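You operate a simulated robot arm through the tools that you are given. There is no shell and no other tool. Be economical: measure what you need, move in short steps, check, and stop when the job is done.

You run a simulated robot arm. Do the job below in one go: nothing can be reset, and whatever is moved stays where it is left.

TASK
Feed 2 studs into the strip and put it by the press.
Fine: at the window side press.

It is judged by the outcome, as a careful person would: the job done as asked, and still so three seconds after it is handed in. It fails if anything else is knocked over, pushed out of place, dropped, spilled or broken.

THE ROBOT
A 7-joint arm with a two-finger parallel gripper, fixed in place. Base frame: the origin is at the foot of the arm, x ahead of it, y to its left, z up; the work surface is at about z = 0. Units: m, degrees, N and s.
With the tool pointing down near the work surface it reaches from about 0.24 to 0.62 m from the base axis. Its first joint turns from -66.0 to 66.0 degrees. Payload 2.6 kg.
The tool frame sits at the grasp point between the pads (the TCP): z along the fingers, y along the line on which they close. The tips reach 0.03 m beyond it. Largest opening 0.094 m; finger width 0.028, thickness 0.01; the body of the gripper, 0.05 by 0.096 m, starts 0.055 m behind the TCP.
Orientation is told as [roll, pitch, yaw] about the base's x, y, z axes, in that order, counted from this pose: with the fingers straight down and closing along the base's y, the tool's x points along the base's -x, its y along +y and its z along -z.

THE INTERFACE
- The arm moves only by the tool nudge_tool. Its argument "steps" is a list of rows, each an object of numbers (a shift or turn left out is 0, a gripper value left out holds the last): "dx", "dy", "dz": the shift along the tool's x, y, z in units of 20 mm (1.0 is 20 mm); "wx", "wy", "wz": the turn, a rotation vector about the tool's x, y, z in units of 6 degrees (1.0 is 6 degrees); "hand": the gripper command, from -1 (shut) to 1 (fully open), values between in proportion. In form: [{"dx": .., "dy": .., "dz": .., "wx": .., "wy": .., "wz": .., "hand": ..}, ...]. A call has 1 to 20 rows; each row shifts and turns the commanded pose from where the row before left it, along the tool's axes as they then stand. A call with a number of a shift or a turn outside -1 to 1 is refused whole. Rows are played at 5 a second. More than 0.05 m and 8.6 degrees between two rows, or a gripper value outside its range, and nothing of the call is played. Where a pose cannot be reached the arm comes as near as it can. A force on the tool above 40 N (or 10 N above the force at the start of the call, whichever is more), or a blocked arm, ends the call early, and 0.2 s more pass. The fingers move at their own pace (about 0.072 m/s each) and stop on an object; they squeeze with about 35 N. The grip force told is the motor's: it shows also when the fingers shut on nothing. Time passes only in rows, and 0.2 s behind the last, so rows that do not move let the fingers close. It gives the time, the measured TCP pose, the force on the tool (base axes), the opening and the grip force at its end, in the units of the frame above (readings bear some noise).
- Cameras (640 x 400 px; columns grow to the right, rows downward): "scene" is fixed at [0.0381, 0.438, 0.5598]; the picture's right is [-0.73, -0.68, 0.00], its down [-0.41, 0.45, -0.79] and it looks along [0.54, -0.58, -0.61] (base axes); focal length 250 px, centre (320, 200). "wrist" rides on the gripper at [-0.037, 0, -0.058] in the tool frame; the picture's right is [0.00, -1.00, 0.00], its down [0.97, 0.00, -0.24] and it looks along [0.24, 0.00, 0.97] (tool axes); focal length 218 px, centre (320, 200).
- camera(camera): a new picture of that camera. No time passes.
- point_at(camera, pixels): for up to 12 pixels [column, row] of the newest picture of that camera ("zoom" is the newest enlarged one), the place [x, y, z] in the base frame of the surface seen there, good to about 0.002 m. No time passes.
- zoom(camera, box): a new picture of the part [left, top, right, bottom] of that camera's present view, enlarged. No time passes.
- finish_job(): hands the job in; it is judged then, once.

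Keep the steps short. Do not move on a guess: measure, check each grasp and each placing, and mend mistakes. In all there are 80 turns and 38 pictures (those below and enlarged ones count). Leave the gripper open and the arm clear of the work at the hand-in unless told otherwise, and finish with a single line.

The tools are called as name(argument=value, ...) on one line, values as JSON. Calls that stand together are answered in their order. nudge_tool: Moves the arm, as the interface text tells. Its arguments: {"type":"object","properties":{"steps":{"type":"array","items":{"type":"object","properties":{"dx":{"type":"number"},"dy":{"type":"number"},"dz":{"type":"number"},"wx":{"type":"number"},"wy":{"type":"number"},"wz":{"type":"number"},"hand":{"type":"number"}}}}},"required":["steps"]} The other tools are called the same way: camera (camera) takes a picture; point_at (camera, pixels) gives the place of the surface under pixels of a picture; zoom (camera, box) takes an enlarged picture of a part of a camera's view; finish_job () hands the job in.

At the start:

```text
time: 0.0
ee_pos: [0.3178, 0.2167, 0.3775]
ee_rot: [-0.1, -0.1, 0.0]
force: [0.4, -0.9, -0.4]
finger_gap: 0.094
grasp_force: 0.0
```

scene: 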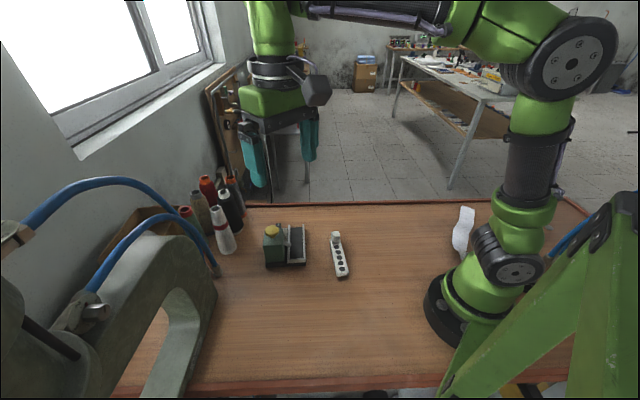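
wrist: 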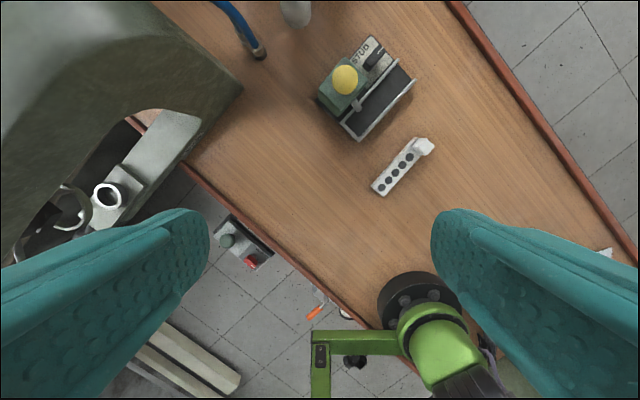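

I see a green box labelled STUD with a yellow button (scene about 285,245) and a white strip with dark holes (340,255). I will enlarge both.

zoom(camera="scene", box=[240, 205, 380, 293])

zoom(camera="wrist", box=[290, 20, 450, 120])

zoom(camera="wrist", box=[340, 120, 468, 200])

```text
4.55 times, centred on (310, 249) of scene
```

zoom: 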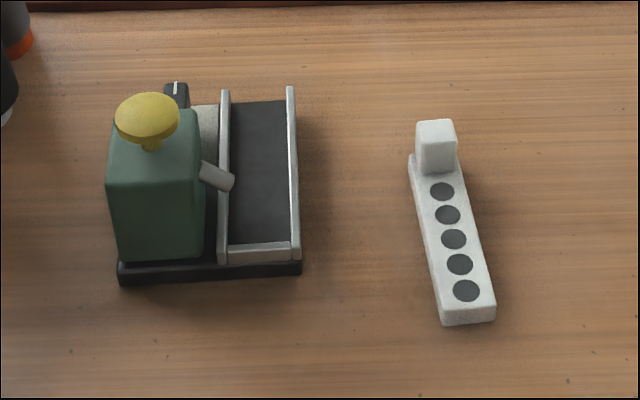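

```text
4.00 times, centred on (370, 70) of wrist
```

zoom: 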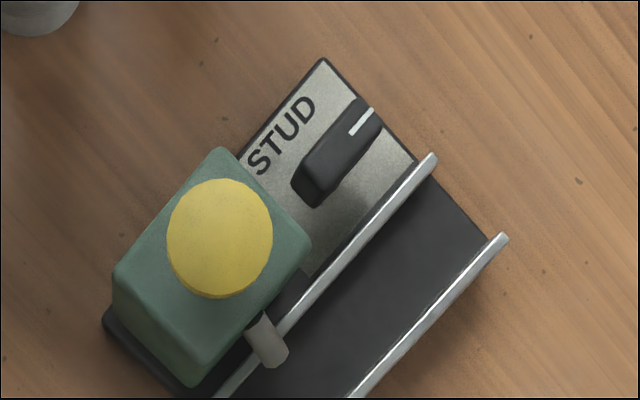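

```text
5.00 times, centred on (404, 160) of wrist
```

zoom: 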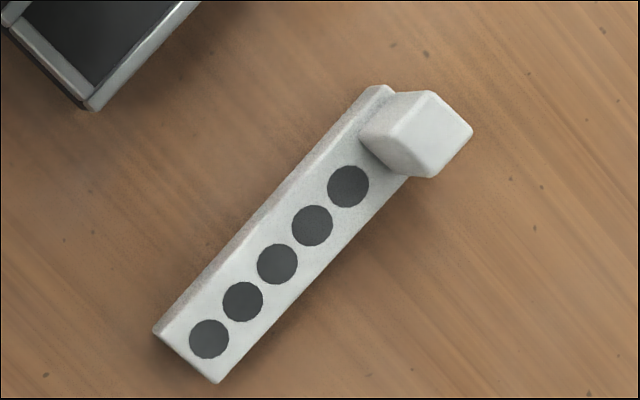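

Now I look at the machine at lower left, the coloured bottles and the rest of the bench for "the press", and measure the known parts.

zoom(camera="scene", box=[0, 150, 260, 400])

zoom(camera="scene", box=[380, 180, 640, 342])

camera(camera="scene")

point_at(camera="scene", pixels=[[272, 231], [200, 290], [165, 390], [220, 275], [340, 300], [226, 250], [463, 230], [540, 360], [100, 300], [205, 320], [270, 205], [130, 380]])

camera(camera="wrist")

point_at(camera="wrist", pixels=[[345, 79], [385, 190], [376, 185], [414, 147], [425, 146], [382, 181], [410, 157], [360, 136], [411, 82], [371, 41], [200, 130], [355, 104]])

```text
1.60 times, centred on (130, 275) of scene
```

zoom: 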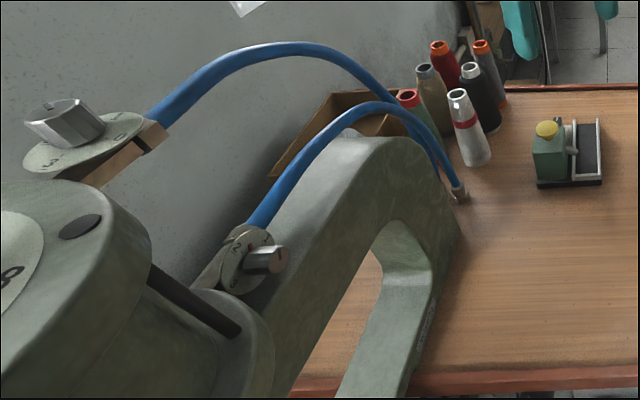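

```text
2.46 times, centred on (510, 261) of scene
```

zoom: 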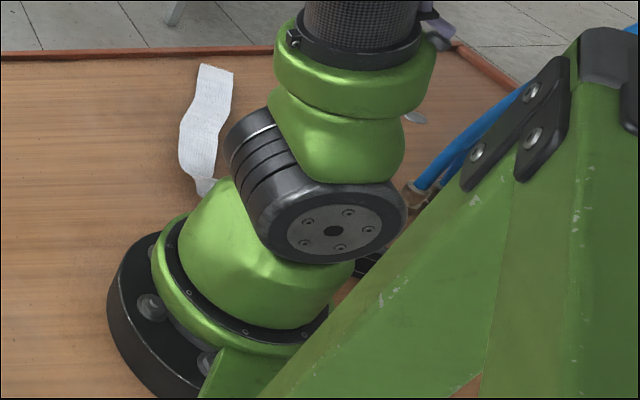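

```text
30 pictures are left
```

scene: 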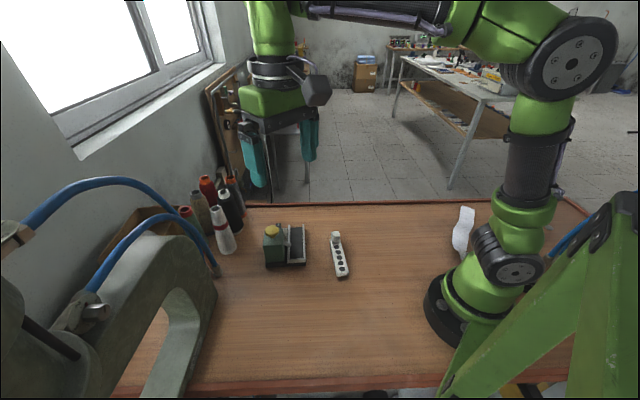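

```text
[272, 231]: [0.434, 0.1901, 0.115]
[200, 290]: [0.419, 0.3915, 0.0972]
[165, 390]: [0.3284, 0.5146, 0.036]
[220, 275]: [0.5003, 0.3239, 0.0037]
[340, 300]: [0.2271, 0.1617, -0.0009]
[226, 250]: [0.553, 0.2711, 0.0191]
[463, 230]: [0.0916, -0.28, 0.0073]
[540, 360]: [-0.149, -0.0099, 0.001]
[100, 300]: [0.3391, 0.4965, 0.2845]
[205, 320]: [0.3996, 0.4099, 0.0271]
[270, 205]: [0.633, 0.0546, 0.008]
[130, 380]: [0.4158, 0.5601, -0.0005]
```

```text
29 pictures are left
```

wrist: 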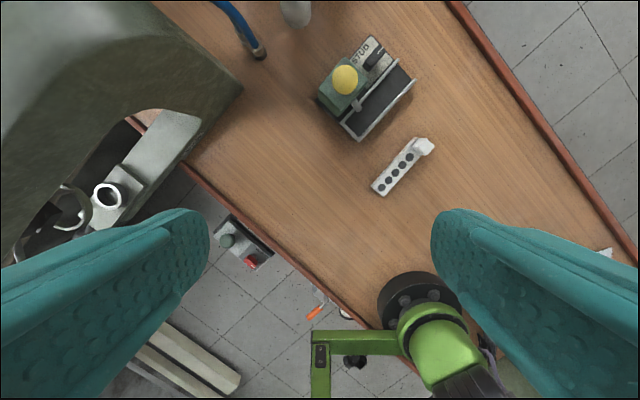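

```text
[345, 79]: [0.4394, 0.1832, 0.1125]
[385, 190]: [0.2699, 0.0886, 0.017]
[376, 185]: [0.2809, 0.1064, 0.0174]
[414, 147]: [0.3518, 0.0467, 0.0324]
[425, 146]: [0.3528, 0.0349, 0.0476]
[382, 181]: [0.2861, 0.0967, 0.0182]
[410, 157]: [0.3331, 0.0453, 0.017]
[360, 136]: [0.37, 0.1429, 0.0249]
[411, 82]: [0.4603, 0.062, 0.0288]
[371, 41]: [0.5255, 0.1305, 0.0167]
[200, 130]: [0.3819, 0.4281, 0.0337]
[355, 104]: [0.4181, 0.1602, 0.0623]
```

The grey C-frame machine at the window end (lower left) is the window-side press; its foot reads near (0.40, 0.41). The STUD feeder has a yellow button at z≈0.113 and a channel about parallel to the strip. I move above the feeder, turned about -40°, to look closely.

nudge_tool(steps=[{"dx": -0.78, "dy": -0.72, "dz": 0.73}, {"dx": -0.78, "dy": -0.72, "dz": 0.73}, {"dx": -0.78, "dy": -0.72, "dz": 0.73}, {"dx": -0.78, "dy": -0.72, "dz": 0.73}, {"dx": -0.78, "dy": -0.72, "dz": 0.73}, {"dx": -0.78, "dy": -0.72, "dz": 0.73}, {"dx": -0.78, "dy": -0.72, "dz": 0.73}, {"dx": -0.78, "dy": -0.72, "dz": 0.73}, {"wz": 0.95}, {"wz": 0.95}, {"wz": 0.95}, {"wz": 0.95}, {"wz": 0.95}, {"wz": 0.95}, {"wz": 0.95}, {}])

camera(camera="wrist")

```text
time: 3.4
ee_pos: [0.4424, 0.1018, 0.2605]
ee_rot: [0.0, 0.0, -39.9]
force: [0.1, 0.1, -0.7]
finger_gap: 0.0941
grasp_force: 0.0
```

```text
28 pictures are left
```

wrist: 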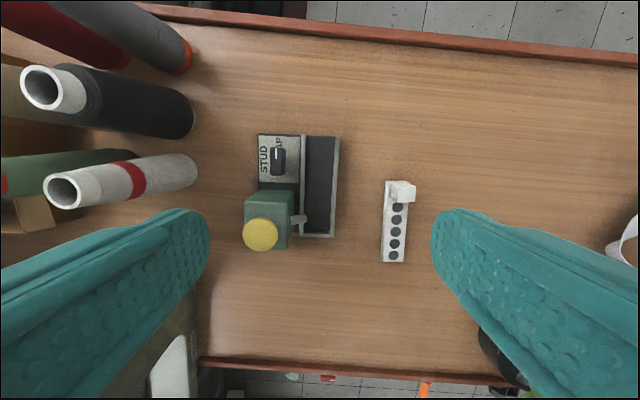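

There is a second label on the other side of the knob; I enlarge to read the selector, and enlarge the strip.

zoom(camera="wrist", box=[230, 125, 358, 205])

zoom(camera="wrist", box=[230, 130, 422, 270])

point_at(camera="wrist", pixels=[[260, 236], [301, 220], [304, 238], [333, 238], [338, 138], [306, 138], [320, 190], [278, 152], [278, 172], [320, 228], [398, 191], [286, 220]])

point_at(camera="wrist", pixels=[[396, 255], [396, 244], [396, 232], [397, 220], [398, 208], [384, 260], [404, 260], [386, 183], [404, 198], [381, 258], [411, 186], [392, 186]])

```text
5.00 times, centred on (294, 165) of wrist
```

zoom: 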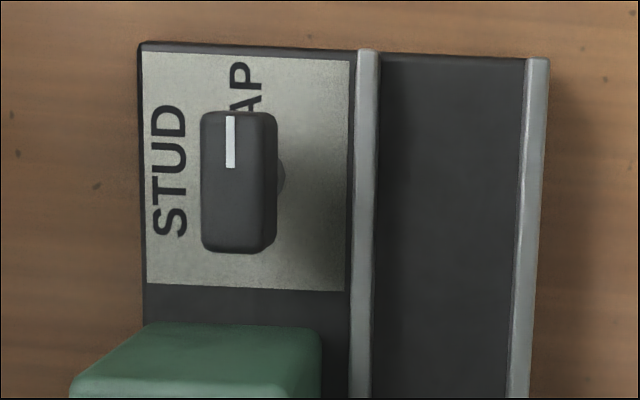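

```text
2.86 times, centred on (326, 200) of wrist
```

zoom: 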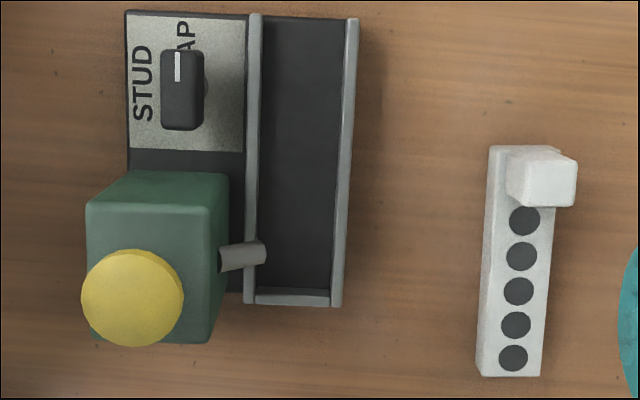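

```text
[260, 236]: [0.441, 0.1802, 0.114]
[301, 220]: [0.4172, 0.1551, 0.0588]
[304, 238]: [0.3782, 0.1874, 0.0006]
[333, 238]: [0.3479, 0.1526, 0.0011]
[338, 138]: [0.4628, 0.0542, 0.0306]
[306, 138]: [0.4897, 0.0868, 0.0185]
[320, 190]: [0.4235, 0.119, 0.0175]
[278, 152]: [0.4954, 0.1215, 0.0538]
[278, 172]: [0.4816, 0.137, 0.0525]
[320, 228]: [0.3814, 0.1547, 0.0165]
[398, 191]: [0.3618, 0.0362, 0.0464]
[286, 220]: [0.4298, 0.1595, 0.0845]
```

```text
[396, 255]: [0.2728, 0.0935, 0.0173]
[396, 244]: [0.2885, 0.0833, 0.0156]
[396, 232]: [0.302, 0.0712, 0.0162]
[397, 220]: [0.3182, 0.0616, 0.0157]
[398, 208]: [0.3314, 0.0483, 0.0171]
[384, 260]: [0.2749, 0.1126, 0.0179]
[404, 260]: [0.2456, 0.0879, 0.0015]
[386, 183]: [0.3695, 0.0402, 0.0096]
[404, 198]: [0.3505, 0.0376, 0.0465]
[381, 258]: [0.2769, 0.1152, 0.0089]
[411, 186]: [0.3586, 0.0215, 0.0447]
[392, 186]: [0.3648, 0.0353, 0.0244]
```

The selector mark (wrist about 276,152) points at the second label "CAP"; STUD is 90° to its left, so it must be turned before feeding. I measure the knob, strip and channel edges more exactly.

point_at(camera="wrist", pixels=[[271.5, 152], [271.5, 172], [282, 152], [282, 172], [276, 148.8], [276, 174], [277, 161], [284, 165], [290, 170], [265, 165], [310, 180], [334, 180]])

point_at(camera="zoom", pixels=[[484, 360], [540, 360], [492, 200], [553, 215], [484, 374], [508, 190], [575, 200], [545, 160], [540, 200], [520, 180], [290, 284], [290, 296]])

point_at(camera="zoom", pixels=[[253, 150], [342, 150], [264, 150], [336, 150], [262, 245], [262, 265], [225, 262], [250, 255], [335, 280], [260, 280], [325, 280], [290, 250]])

```text
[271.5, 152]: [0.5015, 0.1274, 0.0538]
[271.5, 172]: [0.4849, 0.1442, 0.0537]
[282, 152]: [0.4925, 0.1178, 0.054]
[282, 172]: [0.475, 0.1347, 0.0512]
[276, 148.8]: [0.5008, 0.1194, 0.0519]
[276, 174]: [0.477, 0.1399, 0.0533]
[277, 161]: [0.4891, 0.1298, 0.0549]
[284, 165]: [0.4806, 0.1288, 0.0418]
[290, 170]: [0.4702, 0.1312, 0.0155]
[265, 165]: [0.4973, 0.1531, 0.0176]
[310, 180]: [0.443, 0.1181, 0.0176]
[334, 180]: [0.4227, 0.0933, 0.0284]
```

```text
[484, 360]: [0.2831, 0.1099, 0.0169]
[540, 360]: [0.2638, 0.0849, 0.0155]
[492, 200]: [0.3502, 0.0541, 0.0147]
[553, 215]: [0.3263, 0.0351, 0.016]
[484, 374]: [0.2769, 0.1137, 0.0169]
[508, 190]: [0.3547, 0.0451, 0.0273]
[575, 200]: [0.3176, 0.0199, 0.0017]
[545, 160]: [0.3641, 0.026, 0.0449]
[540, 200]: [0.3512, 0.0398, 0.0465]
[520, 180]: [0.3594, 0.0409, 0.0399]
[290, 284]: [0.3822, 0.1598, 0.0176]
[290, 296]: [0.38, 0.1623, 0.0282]
```

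```text
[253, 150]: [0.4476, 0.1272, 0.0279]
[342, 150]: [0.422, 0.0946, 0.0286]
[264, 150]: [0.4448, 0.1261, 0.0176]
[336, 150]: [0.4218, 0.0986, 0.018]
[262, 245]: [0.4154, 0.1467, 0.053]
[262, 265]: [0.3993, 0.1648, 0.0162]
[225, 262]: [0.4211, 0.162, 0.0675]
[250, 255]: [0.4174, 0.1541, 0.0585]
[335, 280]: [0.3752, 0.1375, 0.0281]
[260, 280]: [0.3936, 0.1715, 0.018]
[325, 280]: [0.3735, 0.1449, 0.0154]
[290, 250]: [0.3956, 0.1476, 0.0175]
```

Knob centre is (0.489, 0.130), top z 0.054, its bar along my tool x. I go above it with the fingers half open and come down to TCP z≈0.067.

nudge_tool(steps=[{"dx": -0.173, "dy": 0.515, "hand": 0.0}, {"dx": -0.173, "dy": 0.515}, {"dx": -0.173, "dy": 0.515}, {"dx": -0.173, "dy": 0.515}, {"dx": -0.173, "dy": 0.515}, {"dz": 0.97}, {"dz": 0.97}, {"dz": 0.97}, {"dz": 0.97}, {"dz": 0.97}, {"dz": 0.97}, {"dz": 0.97}, {"dz": 0.97}, {"dz": 0.97}, {"dz": 0.97}, {}])

zoom(camera="scene", box=[200, 150, 360, 290])

```text
time: 6.8
ee_pos: [0.4882, 0.1303, 0.0664]
ee_rot: [0.0, 0.0, -39.9]
force: [-0.5, -0.8, -0.7]
finger_gap: 0.0468
grasp_force: 0.1
```

```text
2.86 times, centred on (280, 220) of scene
```

zoom: 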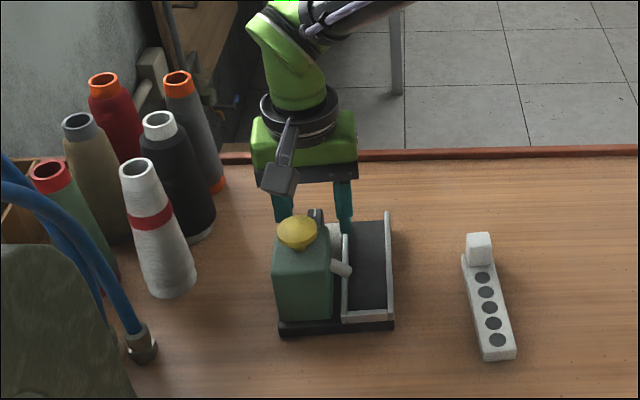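

The fingers straddle the knob without force. I close on it.

nudge_tool(steps=[{"hand": -0.5}, {"hand": -1}, {}, {}])

```text
time: 7.8
ee_pos: [0.4881, 0.1309, 0.0678]
ee_rot: [0.1, 0.0, -39.9]
force: [6.4, 7.9, -0.3]
finger_gap: 0.0158
grasp_force: 34.9
```

Gripped at 15.8 mm, with about 10 N sideways along tool +y, so I am a little off-centre. I ease 1 mm that way.

nudge_tool(steps=[{"dy": 0.04}, {"dy": 0.03}, {}])

```text
time: 8.6
ee_pos: [0.4889, 0.1312, 0.0673]
ee_rot: [-0.1, 0.0, -40.0]
force: [-17.0, 0.1, 22.4]
finger_gap: 0.0159
grasp_force: 34.8
```

The force reading changed oddly; I read it again without moving.

nudge_tool(steps=[{}, {}])

zoom(camera="wrist", box=[160, 0, 480, 200])

```text
time: 9.2
ee_pos: [0.4896, 0.1304, 0.0661]
ee_rot: [-0.1, 0.1, -39.9]
force: [-16.4, -1.4, 22.4]
finger_gap: 0.0158
grasp_force: 34.8
```

```text
2.00 times, centred on (320, 100) of wrist
```

zoom: 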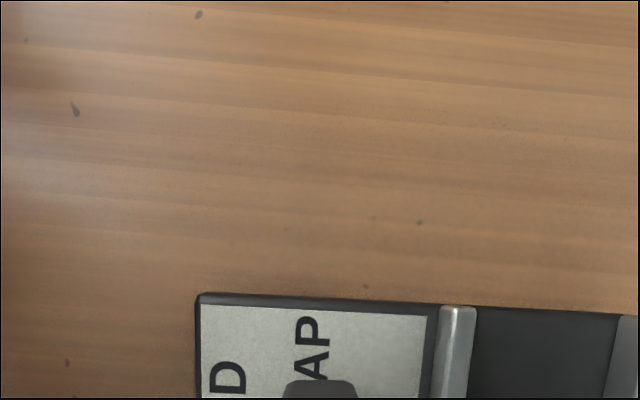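

The grip is strained, so I release and re-close to let it settle centred.

nudge_tool(steps=[{"hand": -0.4}, {}, {}])

nudge_tool(steps=[{"hand": -1}, {}, {}])

```text
time: 10.0
ee_pos: [0.4894, 0.1322, 0.0665]
ee_rot: [0.1, 0.0, -39.9]
force: [0.1, 0.1, -0.5]
finger_gap: 0.0284
grasp_force: 0.0
```

```text
time: 10.8
ee_pos: [0.4889, 0.1307, 0.066]
ee_rot: [-0.1, -0.1, -40.0]
force: [-7.0, -4.9, 2.6]
finger_gap: 0.0153
grasp_force: 35.4
```

Only about 8 N remains. I turn the knob counter-clockwise (seen from above), 30° first.

nudge_tool(steps=[{"dy": -0.02, "wz": -0.7}, {"wz": -0.7}, {"wz": -0.7}, {"wz": -0.7}, {"wz": -0.7}, {"wz": -0.7}, {"wz": -0.8}, {}])

```text
time: 12.6
ee_pos: [0.4898, 0.1309, 0.0666]
ee_rot: [0.1, 0.0, -9.8]
force: [1.5, 1.2, 0.8]
finger_gap: 0.0159
grasp_force: 35.1
```

The knob turns freely with little force. I carry on for the other 60°.

nudge_tool(steps=[{"wz": -0.8}, {"wz": -0.8}, {"wz": -0.8}, {"wz": -0.8}, {"wz": -0.8}, {"wz": -0.8}, {"wz": -0.8}, {"wz": -0.8}, {"wz": -0.8}, {"wz": -0.8}, {"wz": -0.8}, {"wz": -0.8}, {"wz": -0.4}, {}])

```text
time: 15.6
ee_pos: [0.4887, 0.1304, 0.0672]
ee_rot: [0.1, 0.0, 50.2]
force: [2.4, 4.6, -0.2]
finger_gap: 0.0159
grasp_force: 34.9
```

Now at yaw 50°. I open a little, rise straight up, and look at the selector.

nudge_tool(steps=[{"hand": -0.35}, {}, {"dz": -0.8}, {"dz": -0.8}, {"dz": -0.8}, {"dz": -0.8}, {"dz": -0.8}, {"dz": -0.8}, {"dz": -0.8}, {"dz": -0.8}, {}])

camera(camera="wrist")

```text
time: 18.0
ee_pos: [0.4884, 0.1323, 0.197]
ee_rot: [-0.1, -0.1, 50.2]
force: [0.6, -0.2, 0.2]
finger_gap: 0.0307
grasp_force: 0.1
```

```text
23 pictures are left
```

wrist: 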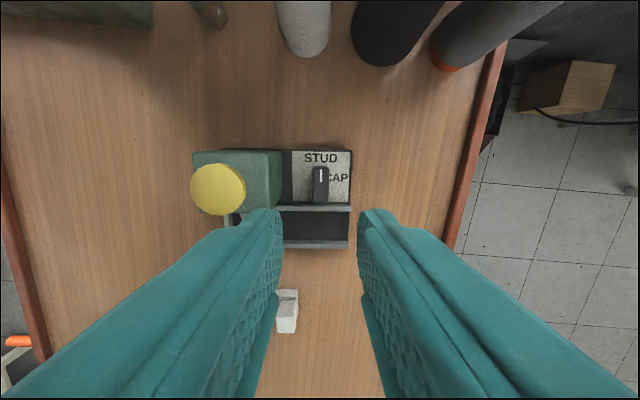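

The mark now points to STUD. Next I move above the strip's block, turn to yaw -39°, and look.

nudge_tool(steps=[{"dx": 0.81, "dy": 0.195}, {"dx": 0.81, "dy": 0.195}, {"dx": 0.81, "dy": 0.195}, {"dx": 0.81, "dy": 0.195}, {"dx": 0.81, "dy": 0.195}, {"dx": 0.81, "dy": 0.195}, {"dx": 0.81, "dy": 0.195}, {"dx": 0.81, "dy": 0.195}, {"dx": 0.81, "dy": 0.195}, {"dx": 0.81, "dy": 0.195}])

nudge_tool(steps=[{"wz": 0.93, "hand": 0.0}, {"wz": 0.93}, {"wz": 0.93}, {"wz": 0.93}, {"wz": 0.93}, {"wz": 0.93}, {"wz": 0.93}, {"wz": 0.93}, {"wz": 0.93}, {"wz": 0.93}, {"wz": 0.93}, {"wz": 0.93}, {"wz": 0.93}, {"wz": 0.93}, {"wz": 0.93}, {"wz": 0.93}, {}])

camera(camera="wrist")

```text
time: 20.2
ee_pos: [0.3545, 0.0325, 0.1936]
ee_rot: [0.0, 0.0, 50.2]
force: [0.7, 0.2, -0.4]
finger_gap: 0.0306
grasp_force: 0.0
```

```text
time: 23.8
ee_pos: [0.3558, 0.0316, 0.1939]
ee_rot: [0.1, 0.1, -39.2]
force: [0.0, 0.7, 0.2]
finger_gap: 0.047
grasp_force: 0.0
```

```text
22 pictures are left
```

wrist: 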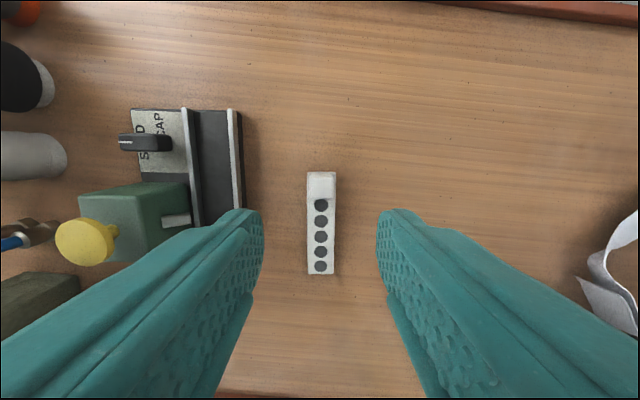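

The strip is upright in view, its block around (321,185). I enlarge and measure the block.

zoom(camera="wrist", box=[272, 165, 368, 285])

point_at(camera="wrist", pixels=[[309, 180], [333, 180], [321, 174], [321, 194], [321, 184], [320.5, 266], [321, 205.5], [309, 250], [333, 250], [320, 272], [309, 190], [333, 190]])

```text
3.33 times, centred on (320, 225) of wrist
```

zoom: 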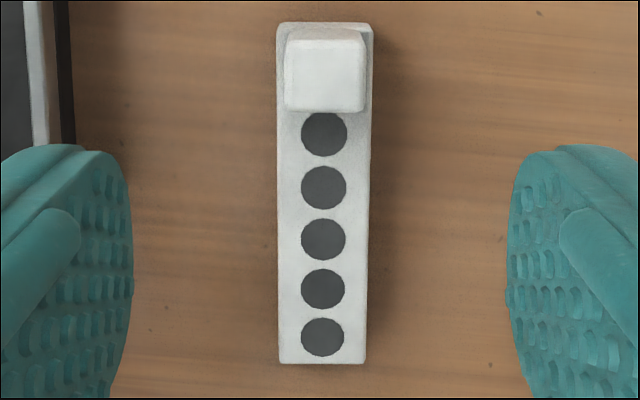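

```text
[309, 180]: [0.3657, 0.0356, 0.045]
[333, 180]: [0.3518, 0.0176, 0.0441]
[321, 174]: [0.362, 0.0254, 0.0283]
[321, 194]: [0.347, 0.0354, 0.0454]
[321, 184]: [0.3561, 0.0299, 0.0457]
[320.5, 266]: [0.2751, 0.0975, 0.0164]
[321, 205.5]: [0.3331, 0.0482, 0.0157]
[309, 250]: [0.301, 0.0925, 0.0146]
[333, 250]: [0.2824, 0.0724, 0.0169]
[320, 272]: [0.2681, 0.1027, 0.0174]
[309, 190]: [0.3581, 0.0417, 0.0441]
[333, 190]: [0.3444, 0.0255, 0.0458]
```

Block centre (0.355, 0.030), 23 mm wide, top z 0.045. I come down to TCP z 0.052 so the tips stay above the strip's plate, then close.

nudge_tool(steps=[{"dy": -0.08, "dz": 0.88}, {"dz": 0.88}, {"dz": 0.88}, {"dz": 0.88}, {"dz": 0.88}, {"dz": 0.88}, {"dz": 0.9}, {"dz": 0.9}, {}, {"hand": -0.7}, {"hand": -1}, {}, {}])

```text
time: 26.6
ee_pos: [0.3553, 0.0298, 0.0539]
ee_rot: [0.0, 0.0, -39.1]
force: [-0.6, 1.0, 0.7]
finger_gap: 0.023
grasp_force: 34.5
```

The block is held (23 mm, 34 N). Before lifting, I measure the rails' direction in the newest wrist picture: rails at columns ~185–200 and ~232–240.

point_at(camera="wrist", pixels=[[184, 112], [189, 150], [194, 190], [230, 112], [234, 150], [238, 190], [200, 120], [225, 120], [203, 160], [228, 160], [205, 190], [232, 190]])

zoom(camera="scene", box=[250, 210, 330, 275])

```text
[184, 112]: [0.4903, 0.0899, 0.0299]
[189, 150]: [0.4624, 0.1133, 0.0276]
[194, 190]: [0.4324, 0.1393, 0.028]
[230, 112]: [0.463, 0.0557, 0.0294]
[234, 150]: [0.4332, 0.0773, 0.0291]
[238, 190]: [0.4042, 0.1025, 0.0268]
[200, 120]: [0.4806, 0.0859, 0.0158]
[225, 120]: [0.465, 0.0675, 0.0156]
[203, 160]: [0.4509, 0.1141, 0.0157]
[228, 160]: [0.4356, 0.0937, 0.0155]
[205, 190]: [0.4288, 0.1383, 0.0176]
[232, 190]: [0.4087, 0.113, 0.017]
```

```text
6.15 times, centred on (290, 242) of scene
```

zoom: 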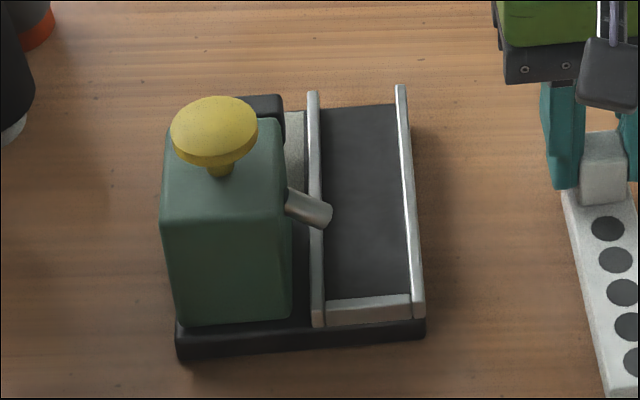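

Channel centre line and direction are now known (yaw ≈ -40°, inner width ~38 mm, floor z 0.0175, end wall at the press-near end). I lift the strip 60 mm, move beyond the channel's open end, then across.

nudge_tool(steps=[{"dz": -0.75, "wz": 0.15}, {"dz": -0.75}, {"dz": -0.75}, {"dz": -0.75}, {"dx": -0.8}, {"dx": -0.8}, {"dx": -0.8}, {"dx": -0.8}, {"dx": -0.8}, {"dx": -0.8}, {"dx": -0.8}, {"dx": -0.8}, {"dx": -0.8}, {"dx": -0.8}, {"dx": -0.8}, {"dx": -0.8}, {}])

nudge_tool(steps=[{"dy": 0.7}, {"dy": 0.7}, {"dy": 0.7}, {"dy": 0.7}, {"dy": 0.7}, {"dy": 0.7}, {"dy": 0.7}, {"dy": 0.7}, {}])

zoom(camera="scene", box=[230, 150, 350, 280])

```text
time: 30.2
ee_pos: [0.5038, -0.093, 0.1148]
ee_rot: [0.0, 0.1, -40.0]
force: [0.6, -0.7, -0.1]
finger_gap: 0.0
grasp_force: 33.3
```

```text
time: 32.2
ee_pos: [0.5733, -0.0069, 0.1133]
ee_rot: [0.0, 0.0, -40.0]
force: [0.6, 0.3, 0.1]
finger_gap: 0.0002
grasp_force: 33.2
```

```text
3.08 times, centred on (290, 215) of scene
```

zoom: 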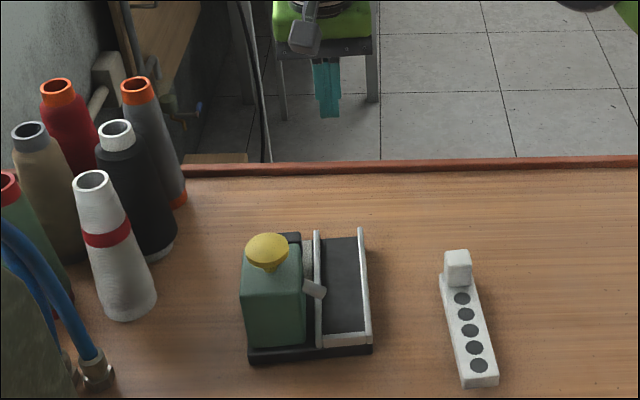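

The fingers are shut on nothing: the block slipped out on lifting. The strip stands unharmed on the bench. I go back above it, open, and look.

nudge_tool(steps=[{"dz": -0.9, "hand": 0.0}, {"dz": -0.9}, {"dz": -0.9}, {"dz": -0.9}, {"dy": -0.8}, {"dy": -0.8}, {"dy": -0.8}, {"dy": -0.8}, {"dy": -0.8}, {"dy": -0.8}, {"dy": -0.8}])

nudge_tool(steps=[{"dx": 0.8}, {"dx": 0.8}, {"dx": 0.8}, {"dx": 0.8}, {"dx": 0.8}, {"dx": 0.8}, {"dx": 0.8}, {"dx": 0.8}, {"dx": 0.8}, {"dx": 0.8}, {"dx": 0.8}, {"dx": 0.8}, {}])

zoom(camera="wrist", box=[272, 165, 368, 285])

point_at(camera="zoom", pixels=[[295, 50], [360, 50], [295, 100], [360, 100], [325, 75], [323, 135], [322, 337], [325, 30], [280, 200], [370, 200], [322, 360], [325, 240]])

```text
time: 34.6
ee_pos: [0.5024, -0.0914, 0.1866]
ee_rot: [0.2, 0.1, -40.0]
force: [0.2, -0.6, -0.4]
finger_gap: 0.0471
grasp_force: 0.0
```

```text
time: 37.4
ee_pos: [0.3553, 0.0294, 0.1849]
ee_rot: [0.0, 0.0, -40.0]
force: [0.4, 0.5, 0.3]
finger_gap: 0.0468
grasp_force: 0.0
```

```text
3.33 times, centred on (320, 225) of wrist
```

zoom: 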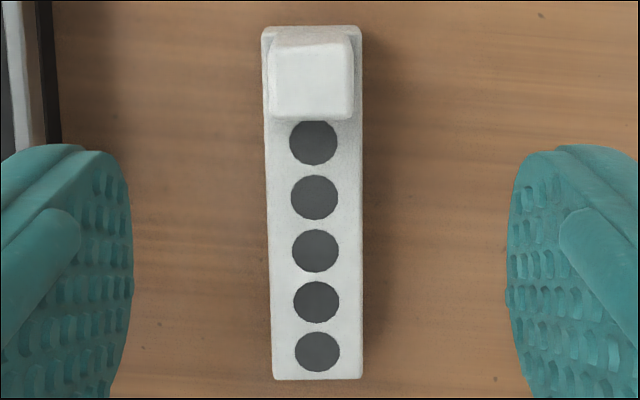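

```text
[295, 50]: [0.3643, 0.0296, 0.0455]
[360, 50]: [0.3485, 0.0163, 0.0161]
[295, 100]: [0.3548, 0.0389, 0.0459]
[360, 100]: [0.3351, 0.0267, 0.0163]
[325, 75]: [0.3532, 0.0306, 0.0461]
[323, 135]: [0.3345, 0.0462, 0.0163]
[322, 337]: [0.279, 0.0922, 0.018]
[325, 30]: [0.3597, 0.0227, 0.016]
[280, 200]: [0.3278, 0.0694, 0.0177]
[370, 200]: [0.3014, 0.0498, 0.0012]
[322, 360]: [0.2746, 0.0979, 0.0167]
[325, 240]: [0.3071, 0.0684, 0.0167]
```

The strip turned about 1.4° and the block sits ~3 mm to tool +y. I align, and go lower this time (TCP z 0.0485, tips just above the plate), then close and test with a small lift.

nudge_tool(steps=[{"dx": 0.08, "dy": 0.15, "wz": -0.23}, {"dz": 0.97}, {"dz": 0.97}, {"dz": 0.97}, {"dz": 0.97}, {"dz": 0.97}, {"dz": 0.97}, {"dz": 0.5}, {"dz": 0.48}, {}, {"hand": -0.6}, {"hand": -1}, {}, {}, {}])

zoom(camera="scene", box=[280, 190, 400, 290])

```text
time: 40.6
ee_pos: [0.3555, 0.0346, 0.048]
ee_rot: [0.1, 0.0, -38.7]
force: [0.4, -0.2, -0.7]
finger_gap: 0.0274
grasp_force: 35.0
```

```text
4.00 times, centred on (340, 240) of scene
```

zoom: 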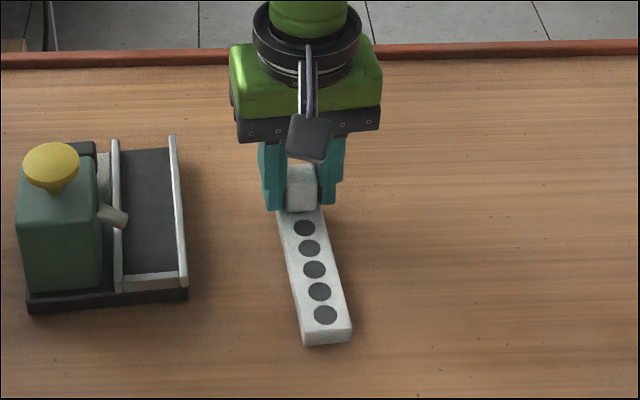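

The gap is 27 mm now versus 23 mm higher up, so the block may flare toward its base. I test with a slow 12 mm lift.

nudge_tool(steps=[{"dz": -0.15}, {"dz": -0.15}, {"dz": -0.15}, {"dz": -0.15}, {}])

zoom(camera="scene", box=[300, 200, 380, 290])

```text
time: 41.8
ee_pos: [0.3562, 0.0323, 0.0608]
ee_rot: [-0.1, 0.0, -38.7]
force: [0.1, -0.4, -0.5]
finger_gap: 0.0274
grasp_force: 34.9
```

```text
4.44 times, centred on (340, 245) of scene
```

zoom: 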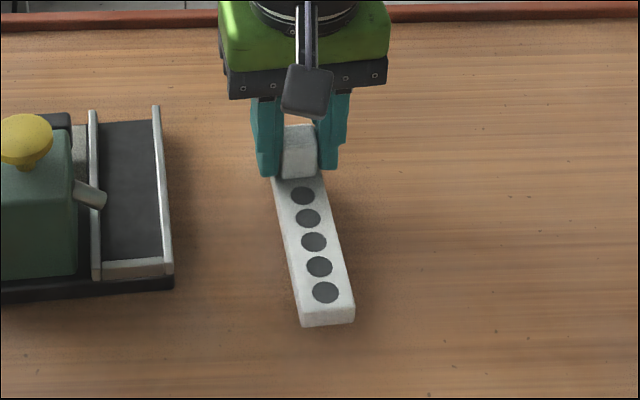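

The gap holds at 27.4 mm and the strip is off the bench, level. I lift further and carry it beyond the channel's open end.

nudge_tool(steps=[{"dz": -0.4}, {"dz": -0.4}, {"dz": -0.4}, {"dz": -0.4}, {"dz": -0.4}, {"dz": -0.4}, {"dz": -0.4}, {"dz": -0.4, "wz": 0.22}, {}])

nudge_tool(steps=[{"dx": -0.602}, {"dx": -0.602}, {"dx": -0.602}, {"dx": -0.602}, {"dx": -0.602}, {"dx": -0.602}, {"dx": -0.602}, {"dx": -0.602}, {"dx": -0.602}, {"dx": -0.602}, {"dx": -0.602}, {"dx": -0.602}, {"dx": -0.602}, {"dx": -0.602}, {"dx": -0.602}, {"dx": -0.602}, {}])

nudge_tool(steps=[{"dy": 0.54}, {"dy": 0.54}, {"dy": 0.54}, {"dy": 0.54}, {"dy": 0.54}, {"dy": 0.54}, {"dy": 0.54}, {"dy": 0.54}, {"dy": 0.54}, {"dy": 0.54}, {}])

zoom(camera="scene", box=[230, 150, 350, 280])

```text
time: 43.8
ee_pos: [0.357, 0.0332, 0.1251]
ee_rot: [0.0, 0.0, -40.0]
force: [0.2, -0.1, -1.1]
finger_gap: 0.0272
grasp_force: 35.1
```

```text
time: 47.4
ee_pos: [0.5013, -0.0903, 0.1258]
ee_rot: [0.1, 0.1, -40.0]
force: [0.0, 0.0, 0.1]
finger_gap: 0.0275
grasp_force: 34.9
```

```text
time: 49.8
ee_pos: [0.5721, -0.0063, 0.125]
ee_rot: [0.0, 0.0, -40.0]
force: [0.8, -0.4, -0.6]
finger_gap: 0.0274
grasp_force: 35.6
```

```text
3.08 times, centred on (290, 215) of scene
```

zoom: 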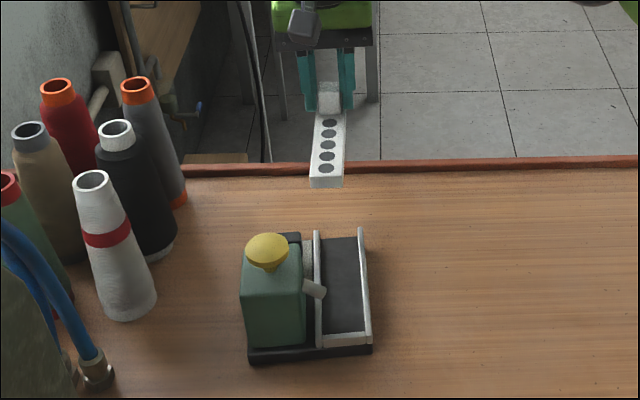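

Held, in line with the channel (u 0.442, v 0.363). I lower so the strip's underside is ~3.5 mm above the channel floor, still outside the open end, and check.

nudge_tool(steps=[{"dz": 0.56}, {"dz": 0.56}, {"dz": 0.56}, {"dz": 0.56}, {"dz": 0.56}, {}])

zoom(camera="scene", box=[250, 180, 340, 275])

point_at(camera="zoom", pixels=[[330, 217], [376, 217], [350, 230], [352, 200], [315, 240], [410, 240]])

```text
time: 51.2
ee_pos: [0.5725, -0.0072, 0.0687]
ee_rot: [0.0, 0.1, -40.0]
force: [0.6, 0.2, -1.0]
finger_gap: 0.0273
grasp_force: 34.7
```

```text
4.21 times, centred on (295, 228) of scene
```

zoom: 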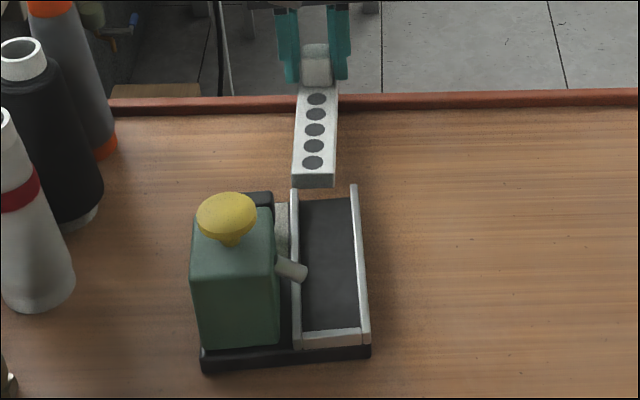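

```text
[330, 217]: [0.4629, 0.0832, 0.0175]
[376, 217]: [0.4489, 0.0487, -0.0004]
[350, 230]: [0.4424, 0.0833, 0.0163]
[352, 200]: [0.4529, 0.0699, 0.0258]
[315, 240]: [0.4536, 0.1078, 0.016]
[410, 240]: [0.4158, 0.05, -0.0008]
```

The strip end looks a bit left of the channel's mouth; I measure end corners and rail tips.

point_at(camera="zoom", pixels=[[294, 172], [332, 172], [313, 163], [317, 99], [312, 184], [294, 193], [353, 190], [296, 300], [365, 310], [302, 250], [354, 250], [330, 325]])

```text
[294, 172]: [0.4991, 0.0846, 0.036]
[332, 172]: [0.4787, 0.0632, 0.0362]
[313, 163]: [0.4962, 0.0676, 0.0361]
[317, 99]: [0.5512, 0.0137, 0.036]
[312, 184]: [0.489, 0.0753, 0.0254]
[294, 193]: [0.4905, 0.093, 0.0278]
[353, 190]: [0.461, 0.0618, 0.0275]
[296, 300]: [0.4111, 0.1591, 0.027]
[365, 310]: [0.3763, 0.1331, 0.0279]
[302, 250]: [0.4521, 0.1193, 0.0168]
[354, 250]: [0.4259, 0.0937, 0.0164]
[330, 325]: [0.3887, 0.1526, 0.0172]
```

The strip is yawed about -44° in the grip, while the channel runs at -40° with centre v 0.365. I turn +4.4° and shift 2.4 mm, then recheck.

nudge_tool(steps=[{"wz": -0.37, "dy": 0.06}, {"wz": -0.36, "dy": 0.06}, {}])

zoom(camera="scene", box=[250, 180, 340, 275])

point_at(camera="zoom", pixels=[[298, 172], [336, 172], [317, 162], [317, 98], [317, 185], [315, 130], [320, 130], [300, 172], [340, 172]])

```text
time: 52.0
ee_pos: [0.5751, -0.0044, 0.069]
ee_rot: [-0.1, 0.1, -35.7]
force: [0.2, -0.7, -0.4]
finger_gap: 0.0272
grasp_force: 35.3
```

```text
4.21 times, centred on (295, 228) of scene
```

zoom: 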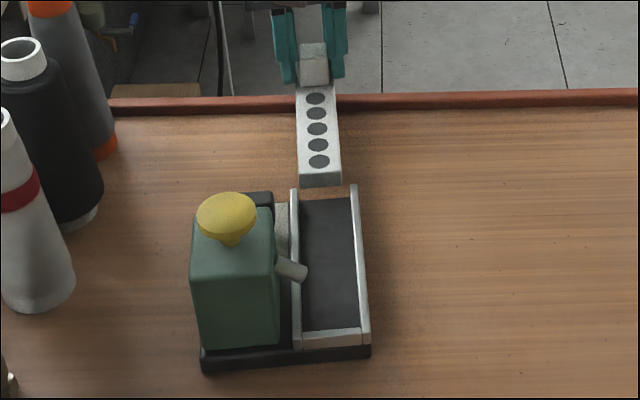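

```text
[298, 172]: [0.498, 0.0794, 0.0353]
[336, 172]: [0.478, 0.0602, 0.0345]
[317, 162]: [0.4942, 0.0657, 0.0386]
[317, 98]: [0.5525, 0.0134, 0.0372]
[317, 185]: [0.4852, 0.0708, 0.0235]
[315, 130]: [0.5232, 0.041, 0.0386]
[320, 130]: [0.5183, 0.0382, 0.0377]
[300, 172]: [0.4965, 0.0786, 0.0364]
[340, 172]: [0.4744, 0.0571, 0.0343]
```

The strip is now in line with the channel (v≈0.365, axis ≈-40°). I slide it in 60 mm first.

nudge_tool(steps=[{"dx": 0.5, "dy": 0.0375}, {"dx": 0.5, "dy": 0.0375}, {"dx": 0.5, "dy": 0.0375}, {"dx": 0.5, "dy": 0.0375}, {"dx": 0.5, "dy": 0.0375}, {"dx": 0.5, "dy": 0.0375}, {}])

zoom(camera="scene", box=[250, 180, 340, 275])

point_at(camera="zoom", pixels=[[304, 245], [322, 165], [322, 225], [290, 268], [300, 272], [345, 230], [325, 240]])

```text
time: 53.6
ee_pos: [0.5279, 0.034, 0.068]
ee_rot: [0.0, 0.0, -35.6]
force: [-0.5, 0.0, -0.2]
finger_gap: 0.0273
grasp_force: 35.2
```

```text
4.21 times, centred on (295, 228) of scene
```

zoom: 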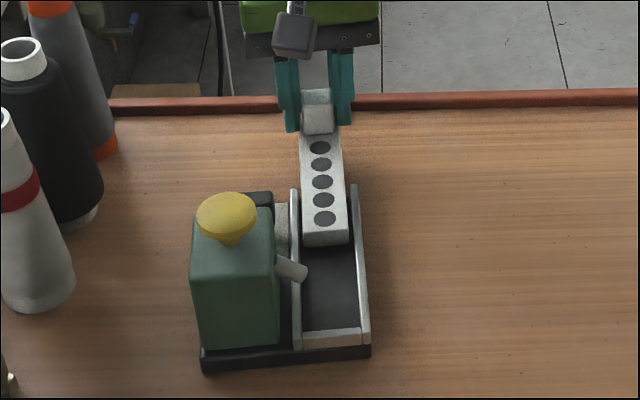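

```text
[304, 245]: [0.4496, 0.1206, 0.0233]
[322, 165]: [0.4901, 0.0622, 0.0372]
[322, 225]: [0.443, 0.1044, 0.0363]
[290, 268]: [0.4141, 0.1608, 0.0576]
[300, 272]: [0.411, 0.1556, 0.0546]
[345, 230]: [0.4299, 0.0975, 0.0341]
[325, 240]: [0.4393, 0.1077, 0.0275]
```

It goes in centred with no force. I slide 60 mm more.

nudge_tool(steps=[{"dx": 0.5, "dy": 0.0375}, {"dx": 0.5, "dy": 0.0375}, {"dx": 0.5, "dy": 0.0375}, {"dx": 0.5, "dy": 0.0375}, {"dx": 0.5, "dy": 0.0375}, {"dx": 0.5, "dy": 0.0375}, {}])

zoom(camera="scene", box=[250, 180, 340, 275])

point_at(camera="zoom", pixels=[[332, 282], [331, 305], [331, 318], [330, 335], [302, 272], [329, 263]])

```text
time: 55.2
ee_pos: [0.4804, 0.0732, 0.0688]
ee_rot: [0.1, 0.1, -35.6]
force: [0.0, 0.1, -1.2]
finger_gap: 0.0275
grasp_force: 34.6
```

```text
4.21 times, centred on (295, 228) of scene
```

zoom: 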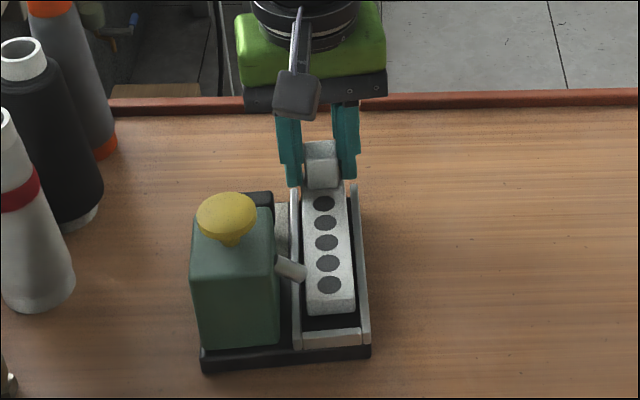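

```text
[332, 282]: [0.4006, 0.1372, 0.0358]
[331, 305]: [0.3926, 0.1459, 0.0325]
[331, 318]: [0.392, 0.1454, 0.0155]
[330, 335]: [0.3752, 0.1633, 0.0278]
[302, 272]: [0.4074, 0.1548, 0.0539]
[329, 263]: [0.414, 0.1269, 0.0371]
```

The strip end is ~18 mm from the end wall. I slide 16.5 mm more, then lower onto the floor.

nudge_tool(steps=[{"dx": 0.275, "dy": 0.02}, {"dx": 0.275, "dy": 0.02}, {"dx": 0.275, "dy": 0.02}, {}, {"dz": 0.08}, {"dz": 0.07}, {}])

zoom(camera="scene", box=[250, 190, 330, 275])

point_at(camera="zoom", pixels=[[330, 300], [331, 285], [330, 318], [315, 300], [330, 330]])

```text
time: 56.8
ee_pos: [0.469, 0.0813, 0.0655]
ee_rot: [0.0, 0.1, -35.5]
force: [0.5, -0.9, -0.4]
finger_gap: 0.0275
grasp_force: 35.1
```

```text
4.71 times, centred on (290, 232) of scene
```

zoom: 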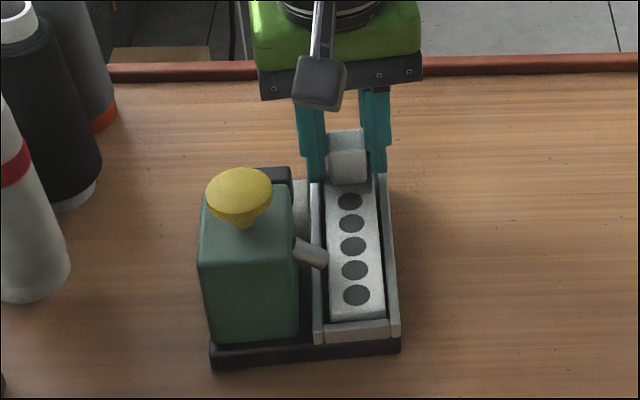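

```text
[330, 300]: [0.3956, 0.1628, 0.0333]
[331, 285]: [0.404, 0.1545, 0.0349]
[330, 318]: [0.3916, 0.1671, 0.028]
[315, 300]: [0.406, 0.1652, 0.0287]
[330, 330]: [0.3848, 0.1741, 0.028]
```

The strip lies within the rails against the end wall, its top at z 0.034. I open slightly and rise.

nudge_tool(steps=[{"hand": -0.28}, {}, {"dz": -0.4}, {"dz": -0.8}, {"dz": -0.8}, {"dz": -0.8}, {"dz": -0.8}, {"dz": -0.8}, {}])

zoom(camera="scene", box=[250, 190, 330, 275])

point_at(camera="zoom", pixels=[[240, 185], [210, 190], [270, 190], [240, 172], [357, 295], [350, 201], [356, 312], [320, 262], [350, 150], [255, 195]])

```text
time: 58.8
ee_pos: [0.468, 0.0822, 0.1552]
ee_rot: [0.0, 0.0, -35.5]
force: [0.5, -0.3, 0.4]
finger_gap: 0.0338
grasp_force: 0.2
```

```text
4.71 times, centred on (290, 232) of scene
```

zoom: 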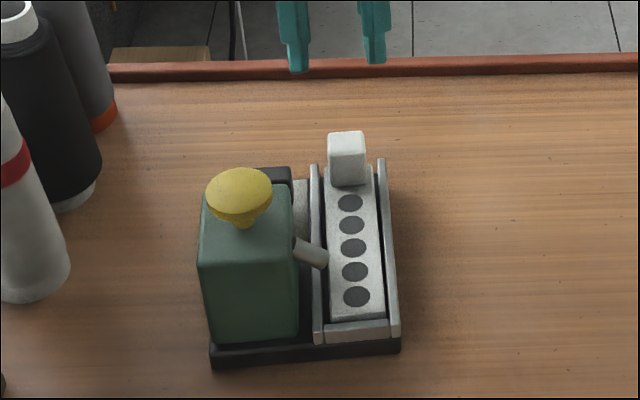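

```text
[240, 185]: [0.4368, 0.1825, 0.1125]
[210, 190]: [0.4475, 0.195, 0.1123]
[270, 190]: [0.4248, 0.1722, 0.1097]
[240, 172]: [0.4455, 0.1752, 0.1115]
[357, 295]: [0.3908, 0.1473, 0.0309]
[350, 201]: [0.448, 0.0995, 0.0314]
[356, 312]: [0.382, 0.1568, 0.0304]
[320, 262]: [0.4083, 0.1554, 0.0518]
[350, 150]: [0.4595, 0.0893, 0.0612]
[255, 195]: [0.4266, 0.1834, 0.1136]
```

The strip is seated; button centre (0.4365, 0.183), top z 0.113. I rise, shut the fingers, move above the button and come to ~7 mm over it.

nudge_tool(steps=[{"dz": -0.9, "hand": -1}, {"dz": -0.9}, {"dx": 0.7, "dy": 0.528}, {"dx": 0.7, "dy": 0.528}, {"dx": 0.7, "dy": 0.528}, {"dx": 0.7, "dy": 0.528}, {"dx": 0.7, "dy": 0.528}, {"dx": 0.7, "dy": 0.528}, {}, {"dz": 0.7}, {"dz": 0.7}, {"dz": 0.65}, {}])

```text
time: 61.6
ee_pos: [0.438, 0.1858, 0.1469]
ee_rot: [0.1, 0.0, -35.6]
force: [0.8, -0.6, -0.3]
finger_gap: 0.0002
grasp_force: 32.8
```

Over the button, tips ~4 mm above it. I press down slowly by 7 mm and read the force.

nudge_tool(steps=[{"dz": 0.1}, {"dz": 0.1}, {"dz": 0.1}, {"dz": 0.05}])

```text
time: 62.6
ee_pos: [0.4373, 0.1835, 0.1422]
ee_rot: [0.0, 0.0, -35.5]
force: [-0.5, 1.0, 1.7]
finger_gap: 0.0
grasp_force: 33.0
```

Just touching (1.7 N). I press 3 mm more.

nudge_tool(steps=[{"dz": 0.08}, {"dz": 0.07}])

zoom(camera="scene", box=[250, 190, 330, 275])

```text
time: 63.2
ee_pos: [0.4372, 0.183, 0.139]
ee_rot: [0.0, 0.0, -35.6]
force: [-1.1, -1.4, 1.1]
finger_gap: 0.0
grasp_force: 33.0
```

```text
4.71 times, centred on (290, 232) of scene
```

zoom: 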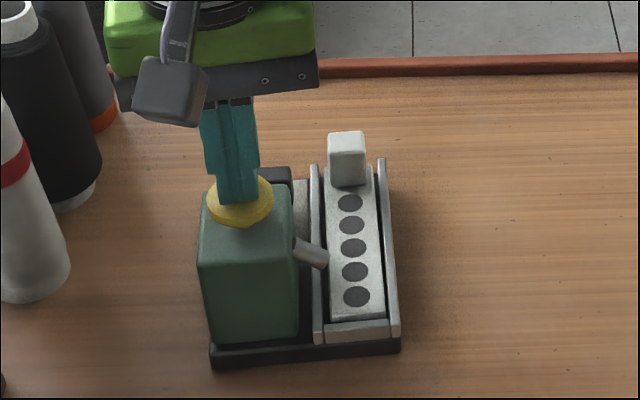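

The button is moving down on a soft spring; no stud yet. I press further in small steps.

nudge_tool(steps=[{"dz": 0.08}, {"dz": 0.07}])

point_at(camera="scene", pixels=[[325.8, 252.6]])

```text
time: 63.8
ee_pos: [0.4386, 0.1854, 0.1361]
ee_rot: [0.0, 0.0, -35.6]
force: [0.7, -1.4, 2.1]
finger_gap: 0.0
grasp_force: 32.7
```

```text
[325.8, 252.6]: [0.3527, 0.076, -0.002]
```

nudge_tool(steps=[{"dz": 0.08}, {"dz": 0.07}])

zoom(camera="scene", box=[250, 190, 330, 275])

```text
time: 64.4
ee_pos: [0.4368, 0.185, 0.1338]
ee_rot: [0.0, 0.0, -35.6]
force: [1.8, 0.1, 2.3]
finger_gap: 0.0
grasp_force: 33.1
```

```text
4.71 times, centred on (290, 232) of scene
```

zoom: 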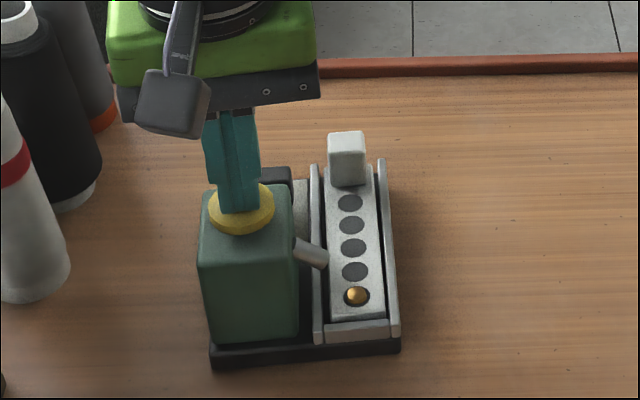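

A stud is now in the first hole (zoom 356,295). It fired near TCP z 0.134. I release the button fully, then check that only one is in.

nudge_tool(steps=[{"dz": -0.4}, {"dz": -0.4}, {}, {}, {}])

zoom(camera="scene", box=[250, 190, 330, 275])

point_at(camera="zoom", pixels=[[357, 295], [355, 271], [322, 258], [300, 247], [270, 205]])

```text
time: 65.6
ee_pos: [0.4377, 0.1824, 0.1514]
ee_rot: [0.0, -0.1, -35.5]
force: [0.6, 0.2, -0.2]
finger_gap: 0.0
grasp_force: 32.8
```

```text
4.71 times, centred on (290, 232) of scene
```

zoom: 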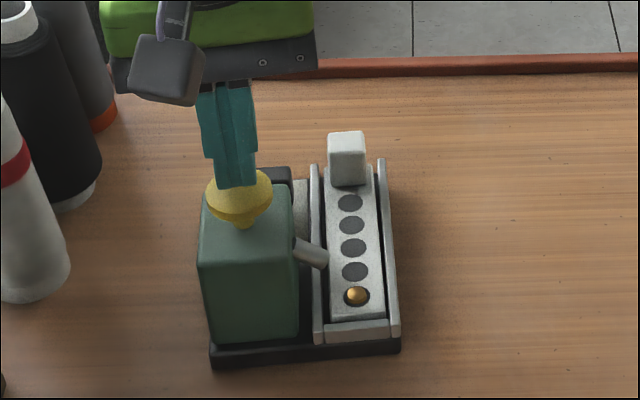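

```text
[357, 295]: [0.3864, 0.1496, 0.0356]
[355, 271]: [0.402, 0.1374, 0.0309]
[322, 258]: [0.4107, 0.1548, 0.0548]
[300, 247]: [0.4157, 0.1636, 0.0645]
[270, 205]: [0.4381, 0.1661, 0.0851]
```

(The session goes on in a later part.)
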